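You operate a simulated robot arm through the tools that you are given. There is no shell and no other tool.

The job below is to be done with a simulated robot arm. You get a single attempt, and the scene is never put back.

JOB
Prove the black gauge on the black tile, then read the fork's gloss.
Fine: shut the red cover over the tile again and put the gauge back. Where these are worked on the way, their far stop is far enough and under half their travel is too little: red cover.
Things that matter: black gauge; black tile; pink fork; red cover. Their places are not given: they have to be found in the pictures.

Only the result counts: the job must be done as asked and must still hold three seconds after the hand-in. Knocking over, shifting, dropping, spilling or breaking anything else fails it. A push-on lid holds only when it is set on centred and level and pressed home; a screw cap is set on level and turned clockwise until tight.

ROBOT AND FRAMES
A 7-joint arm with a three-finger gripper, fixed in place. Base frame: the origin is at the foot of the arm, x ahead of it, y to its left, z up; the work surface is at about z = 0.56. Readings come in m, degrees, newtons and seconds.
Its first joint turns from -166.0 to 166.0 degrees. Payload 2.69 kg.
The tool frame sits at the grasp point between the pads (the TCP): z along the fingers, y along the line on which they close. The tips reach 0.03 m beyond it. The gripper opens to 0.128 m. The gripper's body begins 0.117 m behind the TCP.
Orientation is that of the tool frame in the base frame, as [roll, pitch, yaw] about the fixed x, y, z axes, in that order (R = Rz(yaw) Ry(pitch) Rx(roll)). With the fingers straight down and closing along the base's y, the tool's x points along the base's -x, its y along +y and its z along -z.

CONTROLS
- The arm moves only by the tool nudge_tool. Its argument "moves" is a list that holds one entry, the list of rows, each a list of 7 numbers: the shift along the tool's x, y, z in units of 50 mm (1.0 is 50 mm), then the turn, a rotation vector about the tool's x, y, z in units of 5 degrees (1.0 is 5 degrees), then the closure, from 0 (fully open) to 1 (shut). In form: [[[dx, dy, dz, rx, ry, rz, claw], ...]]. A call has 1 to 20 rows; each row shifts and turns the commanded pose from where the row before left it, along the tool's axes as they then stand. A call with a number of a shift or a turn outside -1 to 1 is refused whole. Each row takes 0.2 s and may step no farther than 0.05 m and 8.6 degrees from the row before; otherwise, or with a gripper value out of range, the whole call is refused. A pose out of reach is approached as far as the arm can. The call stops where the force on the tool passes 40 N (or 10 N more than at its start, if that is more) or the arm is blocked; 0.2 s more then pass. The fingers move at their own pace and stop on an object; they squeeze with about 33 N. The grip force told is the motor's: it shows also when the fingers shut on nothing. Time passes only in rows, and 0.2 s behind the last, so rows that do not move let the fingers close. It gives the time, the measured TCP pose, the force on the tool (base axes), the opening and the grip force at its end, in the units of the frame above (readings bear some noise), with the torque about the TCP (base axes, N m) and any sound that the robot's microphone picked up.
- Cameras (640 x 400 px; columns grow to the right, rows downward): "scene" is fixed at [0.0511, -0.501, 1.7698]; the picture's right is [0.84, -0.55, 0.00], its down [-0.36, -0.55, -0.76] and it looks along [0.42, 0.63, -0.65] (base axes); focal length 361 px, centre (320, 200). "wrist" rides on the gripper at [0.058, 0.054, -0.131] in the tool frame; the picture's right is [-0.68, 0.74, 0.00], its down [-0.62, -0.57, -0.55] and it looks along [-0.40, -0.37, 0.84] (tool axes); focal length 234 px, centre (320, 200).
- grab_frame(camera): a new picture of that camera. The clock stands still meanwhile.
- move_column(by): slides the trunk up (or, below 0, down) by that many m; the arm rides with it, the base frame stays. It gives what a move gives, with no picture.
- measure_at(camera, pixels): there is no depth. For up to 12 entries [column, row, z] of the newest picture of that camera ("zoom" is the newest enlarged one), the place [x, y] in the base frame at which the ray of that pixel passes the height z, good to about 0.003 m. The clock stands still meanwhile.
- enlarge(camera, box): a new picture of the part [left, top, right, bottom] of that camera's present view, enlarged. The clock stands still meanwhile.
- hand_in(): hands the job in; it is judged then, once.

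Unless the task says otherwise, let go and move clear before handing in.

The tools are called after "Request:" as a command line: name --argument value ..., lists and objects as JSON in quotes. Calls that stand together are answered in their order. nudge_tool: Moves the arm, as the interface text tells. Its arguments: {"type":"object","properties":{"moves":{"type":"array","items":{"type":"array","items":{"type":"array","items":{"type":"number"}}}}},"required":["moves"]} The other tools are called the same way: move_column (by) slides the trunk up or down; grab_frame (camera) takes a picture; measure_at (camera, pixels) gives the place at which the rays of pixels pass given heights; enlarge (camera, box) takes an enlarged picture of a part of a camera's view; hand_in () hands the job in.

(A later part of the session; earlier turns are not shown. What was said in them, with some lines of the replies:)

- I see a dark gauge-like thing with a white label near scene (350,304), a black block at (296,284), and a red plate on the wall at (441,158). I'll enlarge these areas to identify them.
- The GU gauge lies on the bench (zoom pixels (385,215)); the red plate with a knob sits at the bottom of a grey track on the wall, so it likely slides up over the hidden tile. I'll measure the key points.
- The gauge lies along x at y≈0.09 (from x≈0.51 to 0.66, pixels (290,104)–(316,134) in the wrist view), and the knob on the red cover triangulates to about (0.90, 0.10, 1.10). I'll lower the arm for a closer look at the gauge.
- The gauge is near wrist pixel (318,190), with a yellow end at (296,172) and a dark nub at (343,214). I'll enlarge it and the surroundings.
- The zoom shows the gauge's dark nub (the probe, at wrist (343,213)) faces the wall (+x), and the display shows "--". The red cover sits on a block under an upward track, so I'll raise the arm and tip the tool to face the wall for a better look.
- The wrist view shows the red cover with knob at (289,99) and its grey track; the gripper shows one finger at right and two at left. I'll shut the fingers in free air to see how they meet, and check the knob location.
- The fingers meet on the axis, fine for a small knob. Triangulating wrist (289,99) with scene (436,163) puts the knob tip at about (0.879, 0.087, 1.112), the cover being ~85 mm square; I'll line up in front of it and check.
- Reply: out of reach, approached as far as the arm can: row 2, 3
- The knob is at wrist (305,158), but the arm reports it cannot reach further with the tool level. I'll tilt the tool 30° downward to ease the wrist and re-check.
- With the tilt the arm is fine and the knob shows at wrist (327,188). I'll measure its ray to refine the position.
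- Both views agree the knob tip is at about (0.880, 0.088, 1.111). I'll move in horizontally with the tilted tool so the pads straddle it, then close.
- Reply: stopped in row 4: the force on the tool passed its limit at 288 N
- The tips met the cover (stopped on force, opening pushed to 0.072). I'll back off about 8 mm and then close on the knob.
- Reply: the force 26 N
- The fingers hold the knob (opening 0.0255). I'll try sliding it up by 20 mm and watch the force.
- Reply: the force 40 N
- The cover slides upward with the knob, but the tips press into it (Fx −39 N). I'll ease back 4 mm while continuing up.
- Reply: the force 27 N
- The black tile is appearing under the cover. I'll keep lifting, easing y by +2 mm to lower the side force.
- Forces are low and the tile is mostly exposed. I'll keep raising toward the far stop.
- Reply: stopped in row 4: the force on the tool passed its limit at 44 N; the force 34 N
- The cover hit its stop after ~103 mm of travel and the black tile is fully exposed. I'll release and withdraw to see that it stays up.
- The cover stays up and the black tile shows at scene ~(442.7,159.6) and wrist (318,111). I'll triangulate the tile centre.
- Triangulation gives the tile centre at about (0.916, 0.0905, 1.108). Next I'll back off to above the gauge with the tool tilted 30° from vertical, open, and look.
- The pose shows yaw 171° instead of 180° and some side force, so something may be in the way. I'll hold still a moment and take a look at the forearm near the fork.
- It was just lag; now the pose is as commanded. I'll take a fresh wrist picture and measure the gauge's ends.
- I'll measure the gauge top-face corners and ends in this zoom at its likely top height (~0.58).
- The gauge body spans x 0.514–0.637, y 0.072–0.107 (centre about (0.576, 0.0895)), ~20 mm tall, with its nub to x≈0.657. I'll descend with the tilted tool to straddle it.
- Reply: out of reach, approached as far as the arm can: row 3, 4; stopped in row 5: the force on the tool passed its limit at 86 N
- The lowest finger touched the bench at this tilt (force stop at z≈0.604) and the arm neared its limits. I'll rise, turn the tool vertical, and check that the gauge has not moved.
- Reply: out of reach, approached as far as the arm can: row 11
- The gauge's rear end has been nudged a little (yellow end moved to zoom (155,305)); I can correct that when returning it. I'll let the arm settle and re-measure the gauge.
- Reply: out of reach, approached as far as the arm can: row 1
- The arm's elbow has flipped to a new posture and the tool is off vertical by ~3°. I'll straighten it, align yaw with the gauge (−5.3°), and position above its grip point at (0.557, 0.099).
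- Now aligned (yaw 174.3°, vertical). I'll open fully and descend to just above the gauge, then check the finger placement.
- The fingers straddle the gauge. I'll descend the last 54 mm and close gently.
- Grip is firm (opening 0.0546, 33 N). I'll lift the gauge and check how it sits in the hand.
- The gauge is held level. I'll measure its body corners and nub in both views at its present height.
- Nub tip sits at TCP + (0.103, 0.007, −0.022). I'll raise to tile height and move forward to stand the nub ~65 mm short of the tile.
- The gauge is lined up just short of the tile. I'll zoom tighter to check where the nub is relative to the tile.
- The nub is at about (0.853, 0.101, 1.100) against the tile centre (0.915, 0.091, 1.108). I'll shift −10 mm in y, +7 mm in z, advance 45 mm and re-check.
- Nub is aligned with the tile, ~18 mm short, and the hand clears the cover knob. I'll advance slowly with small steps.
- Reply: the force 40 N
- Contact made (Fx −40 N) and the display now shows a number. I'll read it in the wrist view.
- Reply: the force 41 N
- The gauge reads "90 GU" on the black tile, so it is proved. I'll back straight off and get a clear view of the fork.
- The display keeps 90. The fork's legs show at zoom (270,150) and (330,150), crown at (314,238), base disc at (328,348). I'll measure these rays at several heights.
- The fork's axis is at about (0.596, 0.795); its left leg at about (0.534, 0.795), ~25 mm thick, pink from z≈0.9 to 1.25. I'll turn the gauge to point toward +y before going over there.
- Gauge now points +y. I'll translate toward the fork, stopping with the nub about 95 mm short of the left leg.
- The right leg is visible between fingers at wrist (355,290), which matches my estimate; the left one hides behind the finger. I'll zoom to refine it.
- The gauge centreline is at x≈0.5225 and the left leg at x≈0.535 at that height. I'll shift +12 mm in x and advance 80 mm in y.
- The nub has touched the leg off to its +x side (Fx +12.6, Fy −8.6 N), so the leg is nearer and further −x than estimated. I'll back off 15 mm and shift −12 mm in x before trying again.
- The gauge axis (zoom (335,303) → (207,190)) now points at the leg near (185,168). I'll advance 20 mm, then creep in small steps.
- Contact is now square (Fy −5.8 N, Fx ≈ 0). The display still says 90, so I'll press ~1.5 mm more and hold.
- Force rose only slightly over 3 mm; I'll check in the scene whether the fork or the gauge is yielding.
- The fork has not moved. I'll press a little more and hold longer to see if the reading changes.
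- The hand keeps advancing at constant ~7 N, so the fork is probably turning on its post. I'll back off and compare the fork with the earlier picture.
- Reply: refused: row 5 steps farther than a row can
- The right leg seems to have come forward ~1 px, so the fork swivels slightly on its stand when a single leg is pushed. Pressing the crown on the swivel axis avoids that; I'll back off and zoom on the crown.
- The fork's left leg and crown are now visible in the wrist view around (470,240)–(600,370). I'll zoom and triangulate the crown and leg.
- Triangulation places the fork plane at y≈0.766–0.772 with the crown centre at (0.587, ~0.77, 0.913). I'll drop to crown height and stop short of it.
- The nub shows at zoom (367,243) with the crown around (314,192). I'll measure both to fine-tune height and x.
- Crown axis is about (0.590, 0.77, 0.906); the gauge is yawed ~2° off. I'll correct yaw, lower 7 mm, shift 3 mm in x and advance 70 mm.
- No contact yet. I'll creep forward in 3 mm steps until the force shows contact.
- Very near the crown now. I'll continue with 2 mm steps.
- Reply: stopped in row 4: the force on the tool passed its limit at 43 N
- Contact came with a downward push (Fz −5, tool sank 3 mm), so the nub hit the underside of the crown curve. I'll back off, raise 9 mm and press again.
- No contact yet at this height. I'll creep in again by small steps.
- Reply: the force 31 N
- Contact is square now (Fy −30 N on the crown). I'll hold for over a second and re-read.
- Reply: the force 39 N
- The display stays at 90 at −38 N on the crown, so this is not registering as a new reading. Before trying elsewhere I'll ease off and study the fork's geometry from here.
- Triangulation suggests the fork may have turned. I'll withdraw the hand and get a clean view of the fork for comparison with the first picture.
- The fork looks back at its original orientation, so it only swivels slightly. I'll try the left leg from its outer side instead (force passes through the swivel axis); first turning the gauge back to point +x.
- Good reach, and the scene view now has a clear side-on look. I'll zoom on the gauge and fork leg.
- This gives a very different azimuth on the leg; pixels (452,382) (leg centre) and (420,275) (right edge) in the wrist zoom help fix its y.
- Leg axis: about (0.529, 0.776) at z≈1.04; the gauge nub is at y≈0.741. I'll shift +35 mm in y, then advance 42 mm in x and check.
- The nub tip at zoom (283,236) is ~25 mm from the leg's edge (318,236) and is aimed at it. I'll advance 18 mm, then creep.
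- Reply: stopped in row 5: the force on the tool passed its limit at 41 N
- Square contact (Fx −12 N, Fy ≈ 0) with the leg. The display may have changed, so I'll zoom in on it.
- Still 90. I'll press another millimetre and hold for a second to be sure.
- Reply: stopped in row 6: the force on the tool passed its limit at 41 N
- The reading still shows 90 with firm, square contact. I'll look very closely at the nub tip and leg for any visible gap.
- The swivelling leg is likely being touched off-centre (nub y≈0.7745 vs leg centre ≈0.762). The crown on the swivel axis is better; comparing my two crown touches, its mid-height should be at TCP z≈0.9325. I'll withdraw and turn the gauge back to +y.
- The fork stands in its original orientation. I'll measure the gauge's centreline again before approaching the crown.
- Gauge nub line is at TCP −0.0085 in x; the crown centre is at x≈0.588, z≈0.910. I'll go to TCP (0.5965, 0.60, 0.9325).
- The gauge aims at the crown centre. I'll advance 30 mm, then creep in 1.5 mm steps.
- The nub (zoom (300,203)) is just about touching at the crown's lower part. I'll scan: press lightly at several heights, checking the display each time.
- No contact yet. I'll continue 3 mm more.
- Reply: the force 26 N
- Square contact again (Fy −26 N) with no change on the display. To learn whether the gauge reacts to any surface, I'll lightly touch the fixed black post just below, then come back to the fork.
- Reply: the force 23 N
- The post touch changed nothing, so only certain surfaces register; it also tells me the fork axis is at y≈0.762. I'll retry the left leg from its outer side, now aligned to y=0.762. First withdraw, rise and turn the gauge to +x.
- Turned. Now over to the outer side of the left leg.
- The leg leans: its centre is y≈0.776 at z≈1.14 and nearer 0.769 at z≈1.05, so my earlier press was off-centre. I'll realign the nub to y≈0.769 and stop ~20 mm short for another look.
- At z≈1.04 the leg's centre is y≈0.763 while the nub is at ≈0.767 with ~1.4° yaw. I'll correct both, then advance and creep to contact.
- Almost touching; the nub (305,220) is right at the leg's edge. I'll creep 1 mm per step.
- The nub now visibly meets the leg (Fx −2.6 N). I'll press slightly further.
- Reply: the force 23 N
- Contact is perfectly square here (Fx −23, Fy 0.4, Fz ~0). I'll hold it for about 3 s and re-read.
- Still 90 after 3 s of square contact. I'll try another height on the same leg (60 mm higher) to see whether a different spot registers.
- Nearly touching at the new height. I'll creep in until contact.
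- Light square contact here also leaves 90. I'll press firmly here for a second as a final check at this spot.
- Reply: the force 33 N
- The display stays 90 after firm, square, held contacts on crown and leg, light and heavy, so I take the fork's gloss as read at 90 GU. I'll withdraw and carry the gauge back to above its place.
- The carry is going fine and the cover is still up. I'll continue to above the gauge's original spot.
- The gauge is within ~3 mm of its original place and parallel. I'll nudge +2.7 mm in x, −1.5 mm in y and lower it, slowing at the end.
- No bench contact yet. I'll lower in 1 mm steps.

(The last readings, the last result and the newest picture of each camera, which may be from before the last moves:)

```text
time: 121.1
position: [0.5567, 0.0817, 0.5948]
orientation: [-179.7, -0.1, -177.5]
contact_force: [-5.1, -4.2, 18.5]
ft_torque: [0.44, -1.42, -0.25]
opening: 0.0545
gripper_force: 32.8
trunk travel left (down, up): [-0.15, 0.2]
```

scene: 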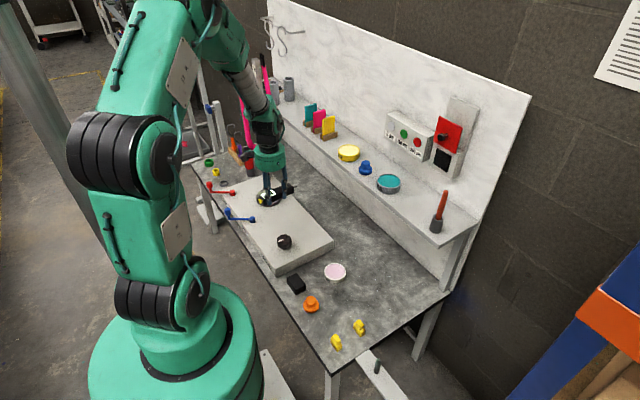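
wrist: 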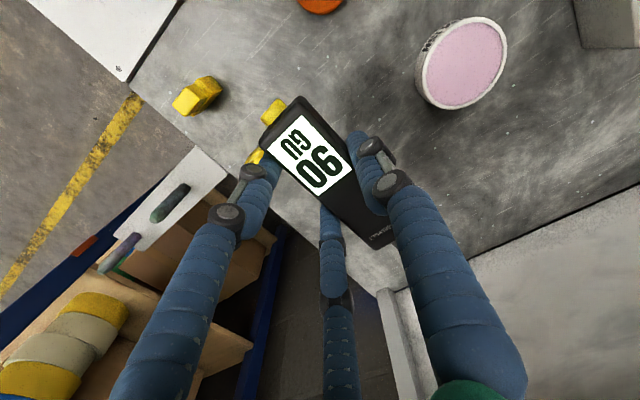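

The gauge is on the bench (Fz 18.5 N). I'll ease up half a millimetre and open the fingers slowly.

Request:
nudge_tool --moves '[[[0, 0, -0.015, 0, 0, 0, 1], [0, 0, 0, 0, 0, 0, 0.55], [0, 0, 0, 0, 0, 0, 0.5], [0, 0, 0, 0, 0, 0, 0.4], [0, 0, 0, 0, 0, 0, 0.25], [0, 0, 0, 0, 0, 0, 0.1], [0, 0, 0, 0, 0, 0, 0.1]]]'

Request:
nudge_tool --moves '[[[0, 0, -0.3, 0, 0, 0, 0.1], [0, 0, -0.9, 0, 0, 0, 0.1], [0, 0, -0.9, 0, 0, 0, 0.1], [0, 0, -0.9, 0, 0, 0, 0.1], [0, 0, -0.9, 0, 0, 0, 0.3], [0, 0, -0.9, 0, 0, 0, 0.3], [0, 0, 0, 0, 0, 0, 0.3]]]'

Request:
enlarge --camera "scene" --box '[320, 280, 380, 320]'

Request:
grab_frame --camera "wrist"

```text
time: 122.7
position: [0.5577, 0.0818, 0.5951]
orientation: [-179.7, -0.2, -177.5]
contact_force: [0.2, -0.1, -0.4]
ft_torque: [0.0, -0.02, -0.05]
opening: 0.1154
gripper_force: 0.1
trunk travel left (down, up): [-0.15, 0.2]
```

```text
time: 124.3
position: [0.5567, 0.0843, 0.8368]
orientation: [-179.7, -0.2, -177.5]
contact_force: [-0.7, 0.8, 0.9]
ft_torque: [0.01, -0.06, 0.0]
opening: 0.0893
gripper_force: 0.0
trunk travel left (down, up): [-0.15, 0.2]
```

```text
10.00 times, centred on (350, 300) of scene
```

zoom: 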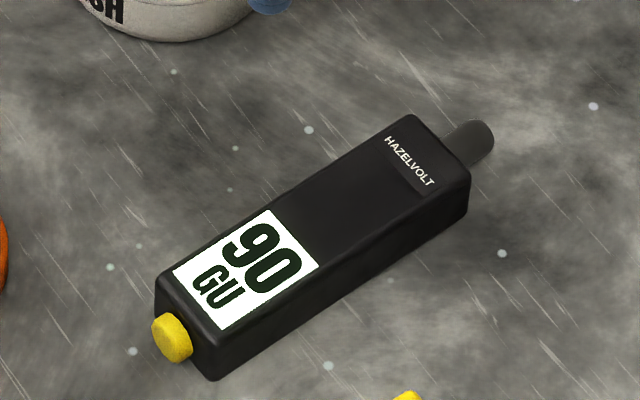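

```text
taken
```

wrist: 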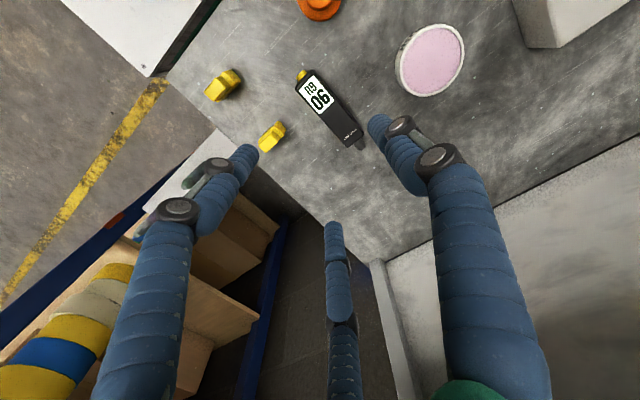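

The gauge is back within ~3 mm of where it lay, with 90 GU showing. Now I'll rise toward the raised cover and tilt the tool to 60° as before.

Request:
nudge_tool --moves '[[[-0.318, 0, -0.851, 0, 0, 0.5, 0.55], [-0.318, 0.013, -0.851, 0, 0, 0, 0.55], [-0.318, 0.013, -0.851, 0, 0, 0, 0.55], [-0.318, 0.013, -0.851, 0, 0, 0, 0.55], [-0.318, 0.013, -0.851, 0, 0, 0, 0.55], [-0.318, 0.013, -0.851, 0, 0, 0, 0.55], [-0.318, 0.013, -0.851, 0, 0, 0, 0.55], [-0.318, 0.013, -0.851, 0, 0, 0, 0.55], [-0.318, 0.013, -0.851, 0, 0, 0, 0.55], [0, 0, 0, 0, 0, 0, 0.55]]]'

Request:
nudge_tool --moves '[[[0, 0, 0, 0, -1, 0, 0.55], [0, 0, 0, 0, -1, 0, 0.55], [0, 0, 0, 0, -1, 0, 0.55], [0, 0, 0, 0, -1, 0, 0.55], [0, 0, 0, 0, -1, 0, 0.55], [0, 0, 0, 0, -1, 0, 0.55], [0, 0, 0, 0, -1, 0, 0.55], [0, 0, 0, 0, -1, 0, 0.55], [0, 0, 0, 0, -1, 0, 0.55], [0, 0, 0, 0, -1, 0, 0.55], [0, 0, 0, 0, -1, 0, 0.55], [0, 0, 0, 0, -1, 0, 0.55], [0, 0, 0, 0, 0, 0, 0.55], [0, 0, 0, 0, 0, 0, 0.55]]]'

Request:
grab_frame --camera "wrist"

Request:
grab_frame --camera "scene"

```text
time: 126.5
position: [0.7046, 0.0921, 1.2177]
orientation: [-179.7, -0.2, 179.9]
contact_force: [0.0, 0.7, 0.4]
ft_torque: [0.01, -0.05, -0.02]
opening: 0.0576
gripper_force: 0.1
trunk travel left (down, up): [-0.15, 0.2]
```

```text
time: 129.5
position: [0.7043, 0.092, 1.2189]
orientation: [-179.5, 59.9, -179.5]
contact_force: [0.3, 0.5, 0.2]
ft_torque: [0.0, 0.05, 0.06]
opening: 0.0576
gripper_force: 0.1
trunk travel left (down, up): [-0.15, 0.2]
```

```text
taken
```

wrist: 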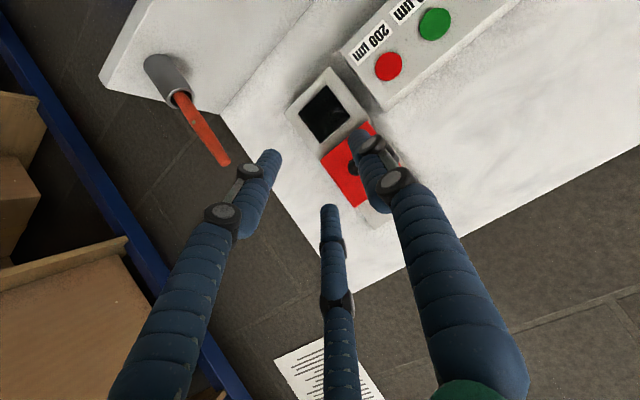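

```text
taken
```

scene: 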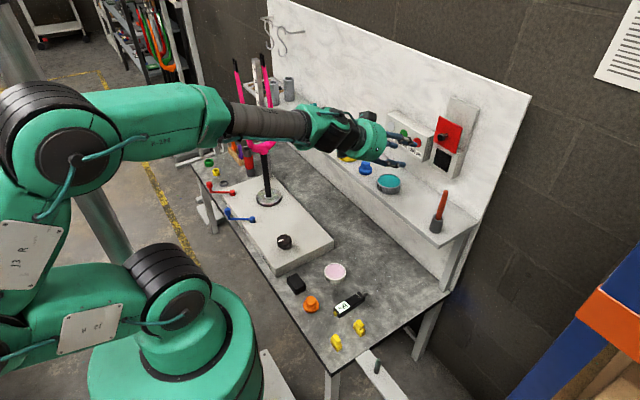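

The knob is ahead with the cover still up. I'll advance 120 mm horizontally and check alignment.

Request:
nudge_tool --moves '[[[-0.3, -0.03, 0.52, 0, 0, 0, 0.55], [-0.3, 0, 0.52, 0, 0, 0, 0.55], [-0.3, 0, 0.52, 0, 0, 0, 0.55], [-0.3, 0, 0.52, 0, 0, 0, 0.55], [0, 0, 0, 0, 0, 0, 0.55], [0, 0, 0, 0, 0, 0, 0.55]]]'

Request:
grab_frame --camera "wrist"

Request:
enlarge --camera "scene" --box '[390, 90, 490, 210]'

```text
time: 130.9
position: [0.8236, 0.0916, 1.2171]
orientation: [-179.4, 59.8, -179.4]
contact_force: [-0.2, -0.1, 0.6]
ft_torque: [-0.03, -0.01, -0.01]
opening: 0.0576
gripper_force: 0.1
trunk travel left (down, up): [-0.15, 0.2]
```

```text
taken
```

wrist: 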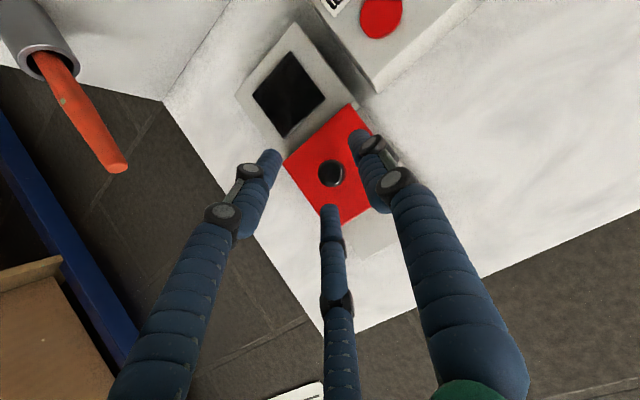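

```text
3.33 times, centred on (440, 150) of scene
```

zoom: 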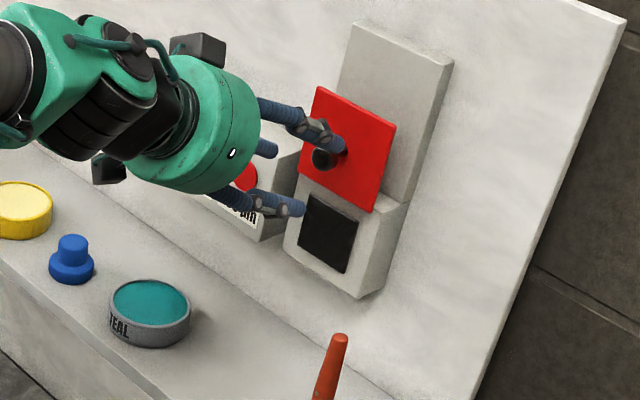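

Request:
measure_at --camera "wrist" --pixels '[[331, 173, 1.18], [331, 173, 1.2], [331, 173, 1.22]]'

Request:
measure_at --camera "scene" --pixels '[[440.9, 137.4, 1.2], [440.9, 137.4, 1.22]]'

```text
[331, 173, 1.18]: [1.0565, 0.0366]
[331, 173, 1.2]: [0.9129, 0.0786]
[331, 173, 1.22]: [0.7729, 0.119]
```

```text
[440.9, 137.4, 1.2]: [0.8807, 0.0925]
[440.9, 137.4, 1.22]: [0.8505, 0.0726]
```

The knob tip is at about (0.880, 0.090, 1.203). I'll lower 10 mm, advance so the pads straddle it, and close.

Request:
nudge_tool --moves '[[[0.173, -0.03, 0.1, 0, 0, 0, 0.55], [-0.187, 0, 0.325, 0, 0, 0, 0.55], [-0.187, 0, 0.32, 0, 0, 0, 0.55], [0, 0, 0, 0, 0, 0, 0.55]]]'

Request:
grab_frame --camera "wrist"

```text
time: 131.9
position: [0.8624, 0.0873, 1.2072]
orientation: [-179.4, 59.8, -179.5]
contact_force: [-3.1, -0.2, 0.2]
ft_torque: [0.01, -0.03, -0.04]
opening: 0.0606
gripper_force: 0.0
trunk travel left (down, up): [-0.15, 0.2]
```

```text
taken
```

wrist: 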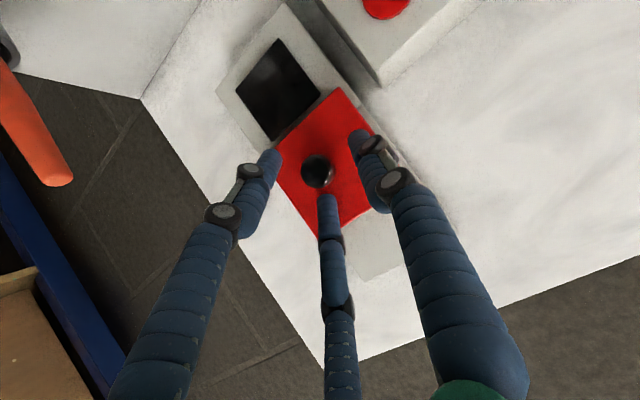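

The knob sits between the fingers at (318,170), tips just brushing the cover. I'll back off 3 mm and close.

Request:
nudge_tool --moves '[[[0.03, 0.03, -0.052, 0, 0, 0, 0.55], [0, 0, 0, 0, 0, 0, 0.75], [0, 0, 0, 0, 0, 0, 1], [0, 0, 0, 0, 0, 0, 1], [0, 0, 0, 0, 0, 0, 1]]]'

```text
time: 133.1
position: [0.8576, 0.089, 1.2064]
orientation: [-179.4, 59.8, -179.6]
contact_force: [-4.5, -2.4, -1.0]
ft_torque: [-0.13, -0.01, 0.22]
opening: 0.0239
gripper_force: 45.3
trunk travel left (down, up): [-0.15, 0.2]
```

Gripped (opening 0.0239). I'll slide the cover down 80 mm in 10 mm steps.

Request:
nudge_tool --moves '[[[0.173, 0, 0.1, 0, 0, 0, 1], [0.173, 0, 0.1, 0, 0, 0, 1], [0.173, 0, 0.1, 0, 0, 0, 1], [0.173, 0, 0.1, 0, 0, 0, 1], [0.173, 0, 0.1, 0, 0, 0, 1], [0.173, 0, 0.1, 0, 0, 0, 1], [0.173, 0, 0.1, 0, 0, 0, 1], [0.173, 0, 0.1, 0, 0, 0, 1]]]'

Request:
enlarge --camera "scene" --box '[390, 90, 490, 210]'

```text
time: 134.9
position: [0.8586, 0.0895, 1.1288]
orientation: [-179.4, 59.8, -179.5]
contact_force: [3.6, 7.0, -0.8]
ft_torque: [-0.09, -0.07, 0.43]
opening: 0.0224
gripper_force: 44.4
trunk travel left (down, up): [-0.15, 0.2]
```

```text
3.33 times, centred on (440, 150) of scene
```

zoom: 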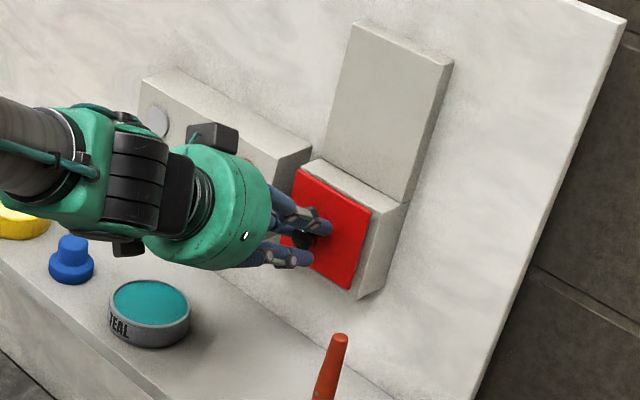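

Almost closed. I'll continue down to the stop in 5 mm steps.

Request:
nudge_tool --moves '[[[0.087, 0, 0.05, 0, 0, 0, 1], [0.087, 0, 0.05, 0, 0, 0, 1], [0.087, 0, 0.05, 0, 0, 0, 1], [0.087, 0, 0.05, 0, 0, 0, 1], [0.087, 0, 0.05, 0, 0, 0, 1]]]'

Request:
enlarge --camera "scene" --box '[390, 90, 490, 210]'

```text
time: 135.9
position: [0.857, 0.0898, 1.1194]
orientation: [-179.5, 60.5, -179.6]
contact_force: [-36.0, -0.6, 16.5]
ft_torque: [0.13, 0.09, 0.5]
opening: 0.0224
gripper_force: 45.0
trunk travel left (down, up): [-0.15, 0.2]
stopped in row 4: the force on the tool passed its limit at 43 N (the readings are from after the stop); the commanded pose is now the measured one
```

```text
3.33 times, centred on (440, 150) of scene
```

zoom: 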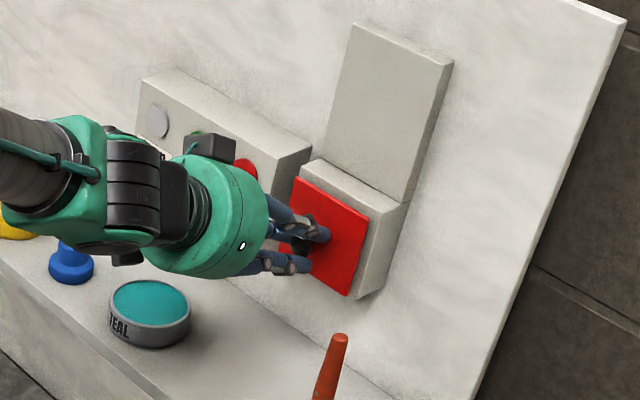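

The cover hit its lower stop. I'll release, withdraw and verify.

Request:
nudge_tool --moves '[[[0, 0, 0, 0, 0, 0, 0.7], [0, 0, 0, 0, 0, 0, 0.55], [0, 0, 0, 0, 0, 0, 0.5], [0.333, 0, -0.577, 0, 0, 0, 0.5], [0.333, 0, -0.577, 0, 0, 0, 0.5], [0.333, 0, -0.577, 0, 0, 0, 0.5], [0.333, 0, -0.577, 0, 0, 0, 0.5], [0.333, 0, -0.577, 0, 0, 0, 0.5], [0, 0, 0, 0, 0, 0, 0.5]]]'

Request:
enlarge --camera "scene" --box '[410, 80, 500, 200]'

Request:
grab_frame --camera "wrist"

```text
time: 137.9
position: [0.6931, 0.0893, 1.117]
orientation: [-179.6, 60.4, -179.6]
contact_force: [-0.7, -0.7, 0.8]
ft_torque: [0.04, 0.0, 0.01]
opening: 0.0643
gripper_force: 0.0
trunk travel left (down, up): [-0.15, 0.2]
```

```text
3.33 times, centred on (455, 140) of scene
```

zoom: 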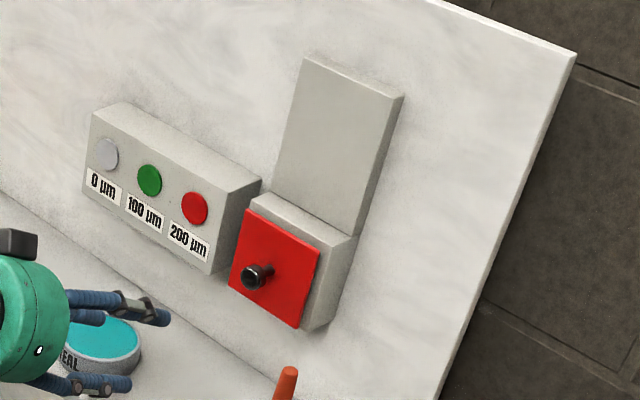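

```text
taken
```

wrist: 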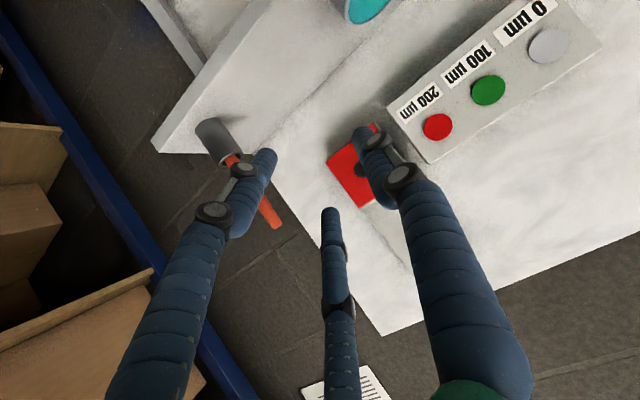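

The cover is fully shut, matching the first picture. Before handing in, I'll check the gauge, the fork and the rest of the bench once more.

Request:
enlarge --camera "scene" --box '[320, 280, 380, 320]'

Request:
grab_frame --camera "scene"

Request:
enlarge --camera "scene" --box '[205, 40, 325, 220]'

```text
10.00 times, centred on (350, 300) of scene
```

zoom: 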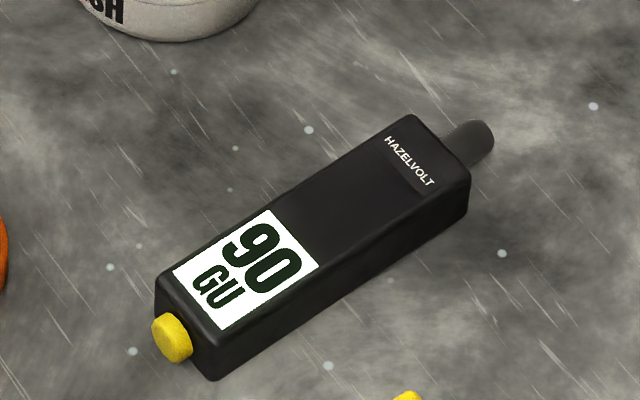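

```text
taken
```

scene: 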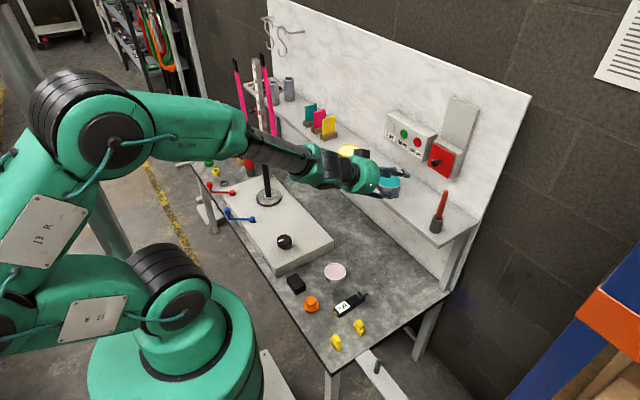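

```text
2.22 times, centred on (265, 130) of scene
```

zoom: 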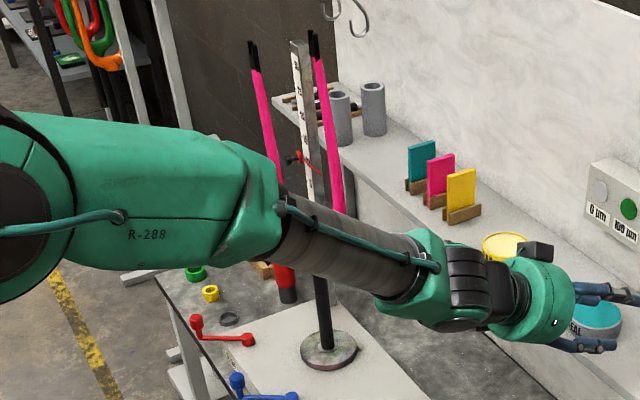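

The cover is shut, the gauge is back in place, and nothing else on the bench looks disturbed. The one open point is the fork: the display read 90 GU on the tile and stayed at 90 through every press on the fork. That is either the fork's own value or the held tile value, and the pictures can't tell me which. The arm is clear, so I'm handing in.

Request:
hand_in

```text
The job is handed in.
```

I've handed the job in, but I can't confirm that the fork's gloss reading registered.

| Step | Status |
|---|---|
| Cover opened | I slid the red cover up about 103 mm to its far stop, which fully exposed the black tile. |
| Gauge proved | Pressed squarely on the tile, the display went from "--" to **90 GU**. |
| Fork read | **Not confirmed.** I pressed the probe on the pink fork's crown and left leg several times, both lightly and firmly. One press was held for about 3 s. The display stayed at 90 each time. |
| Gauge put back | It lies within about 3 mm and 1–2° of where it was at the start. |
| Cover shut | It is down against its lower stop and matches the first picture. |

**The fork's 90:** this could be the fork's own value, or the tile's 90 still on the display. A test touch on the stand's black post didn't change the display either, so I couldn't tell which.

**Unplanned contacts:**
- **Cover:** the fingers hit it at 288 N on the first approach. It still slides and closes properly.
- **Gauge:** a finger hit the bench on my first grasp and pushed the gauge slightly out of line. I corrected that when putting it back.
- **Fork:** it seemed to swivel a little on its stand when I pressed the leg from the front. It later looked back in its original position.
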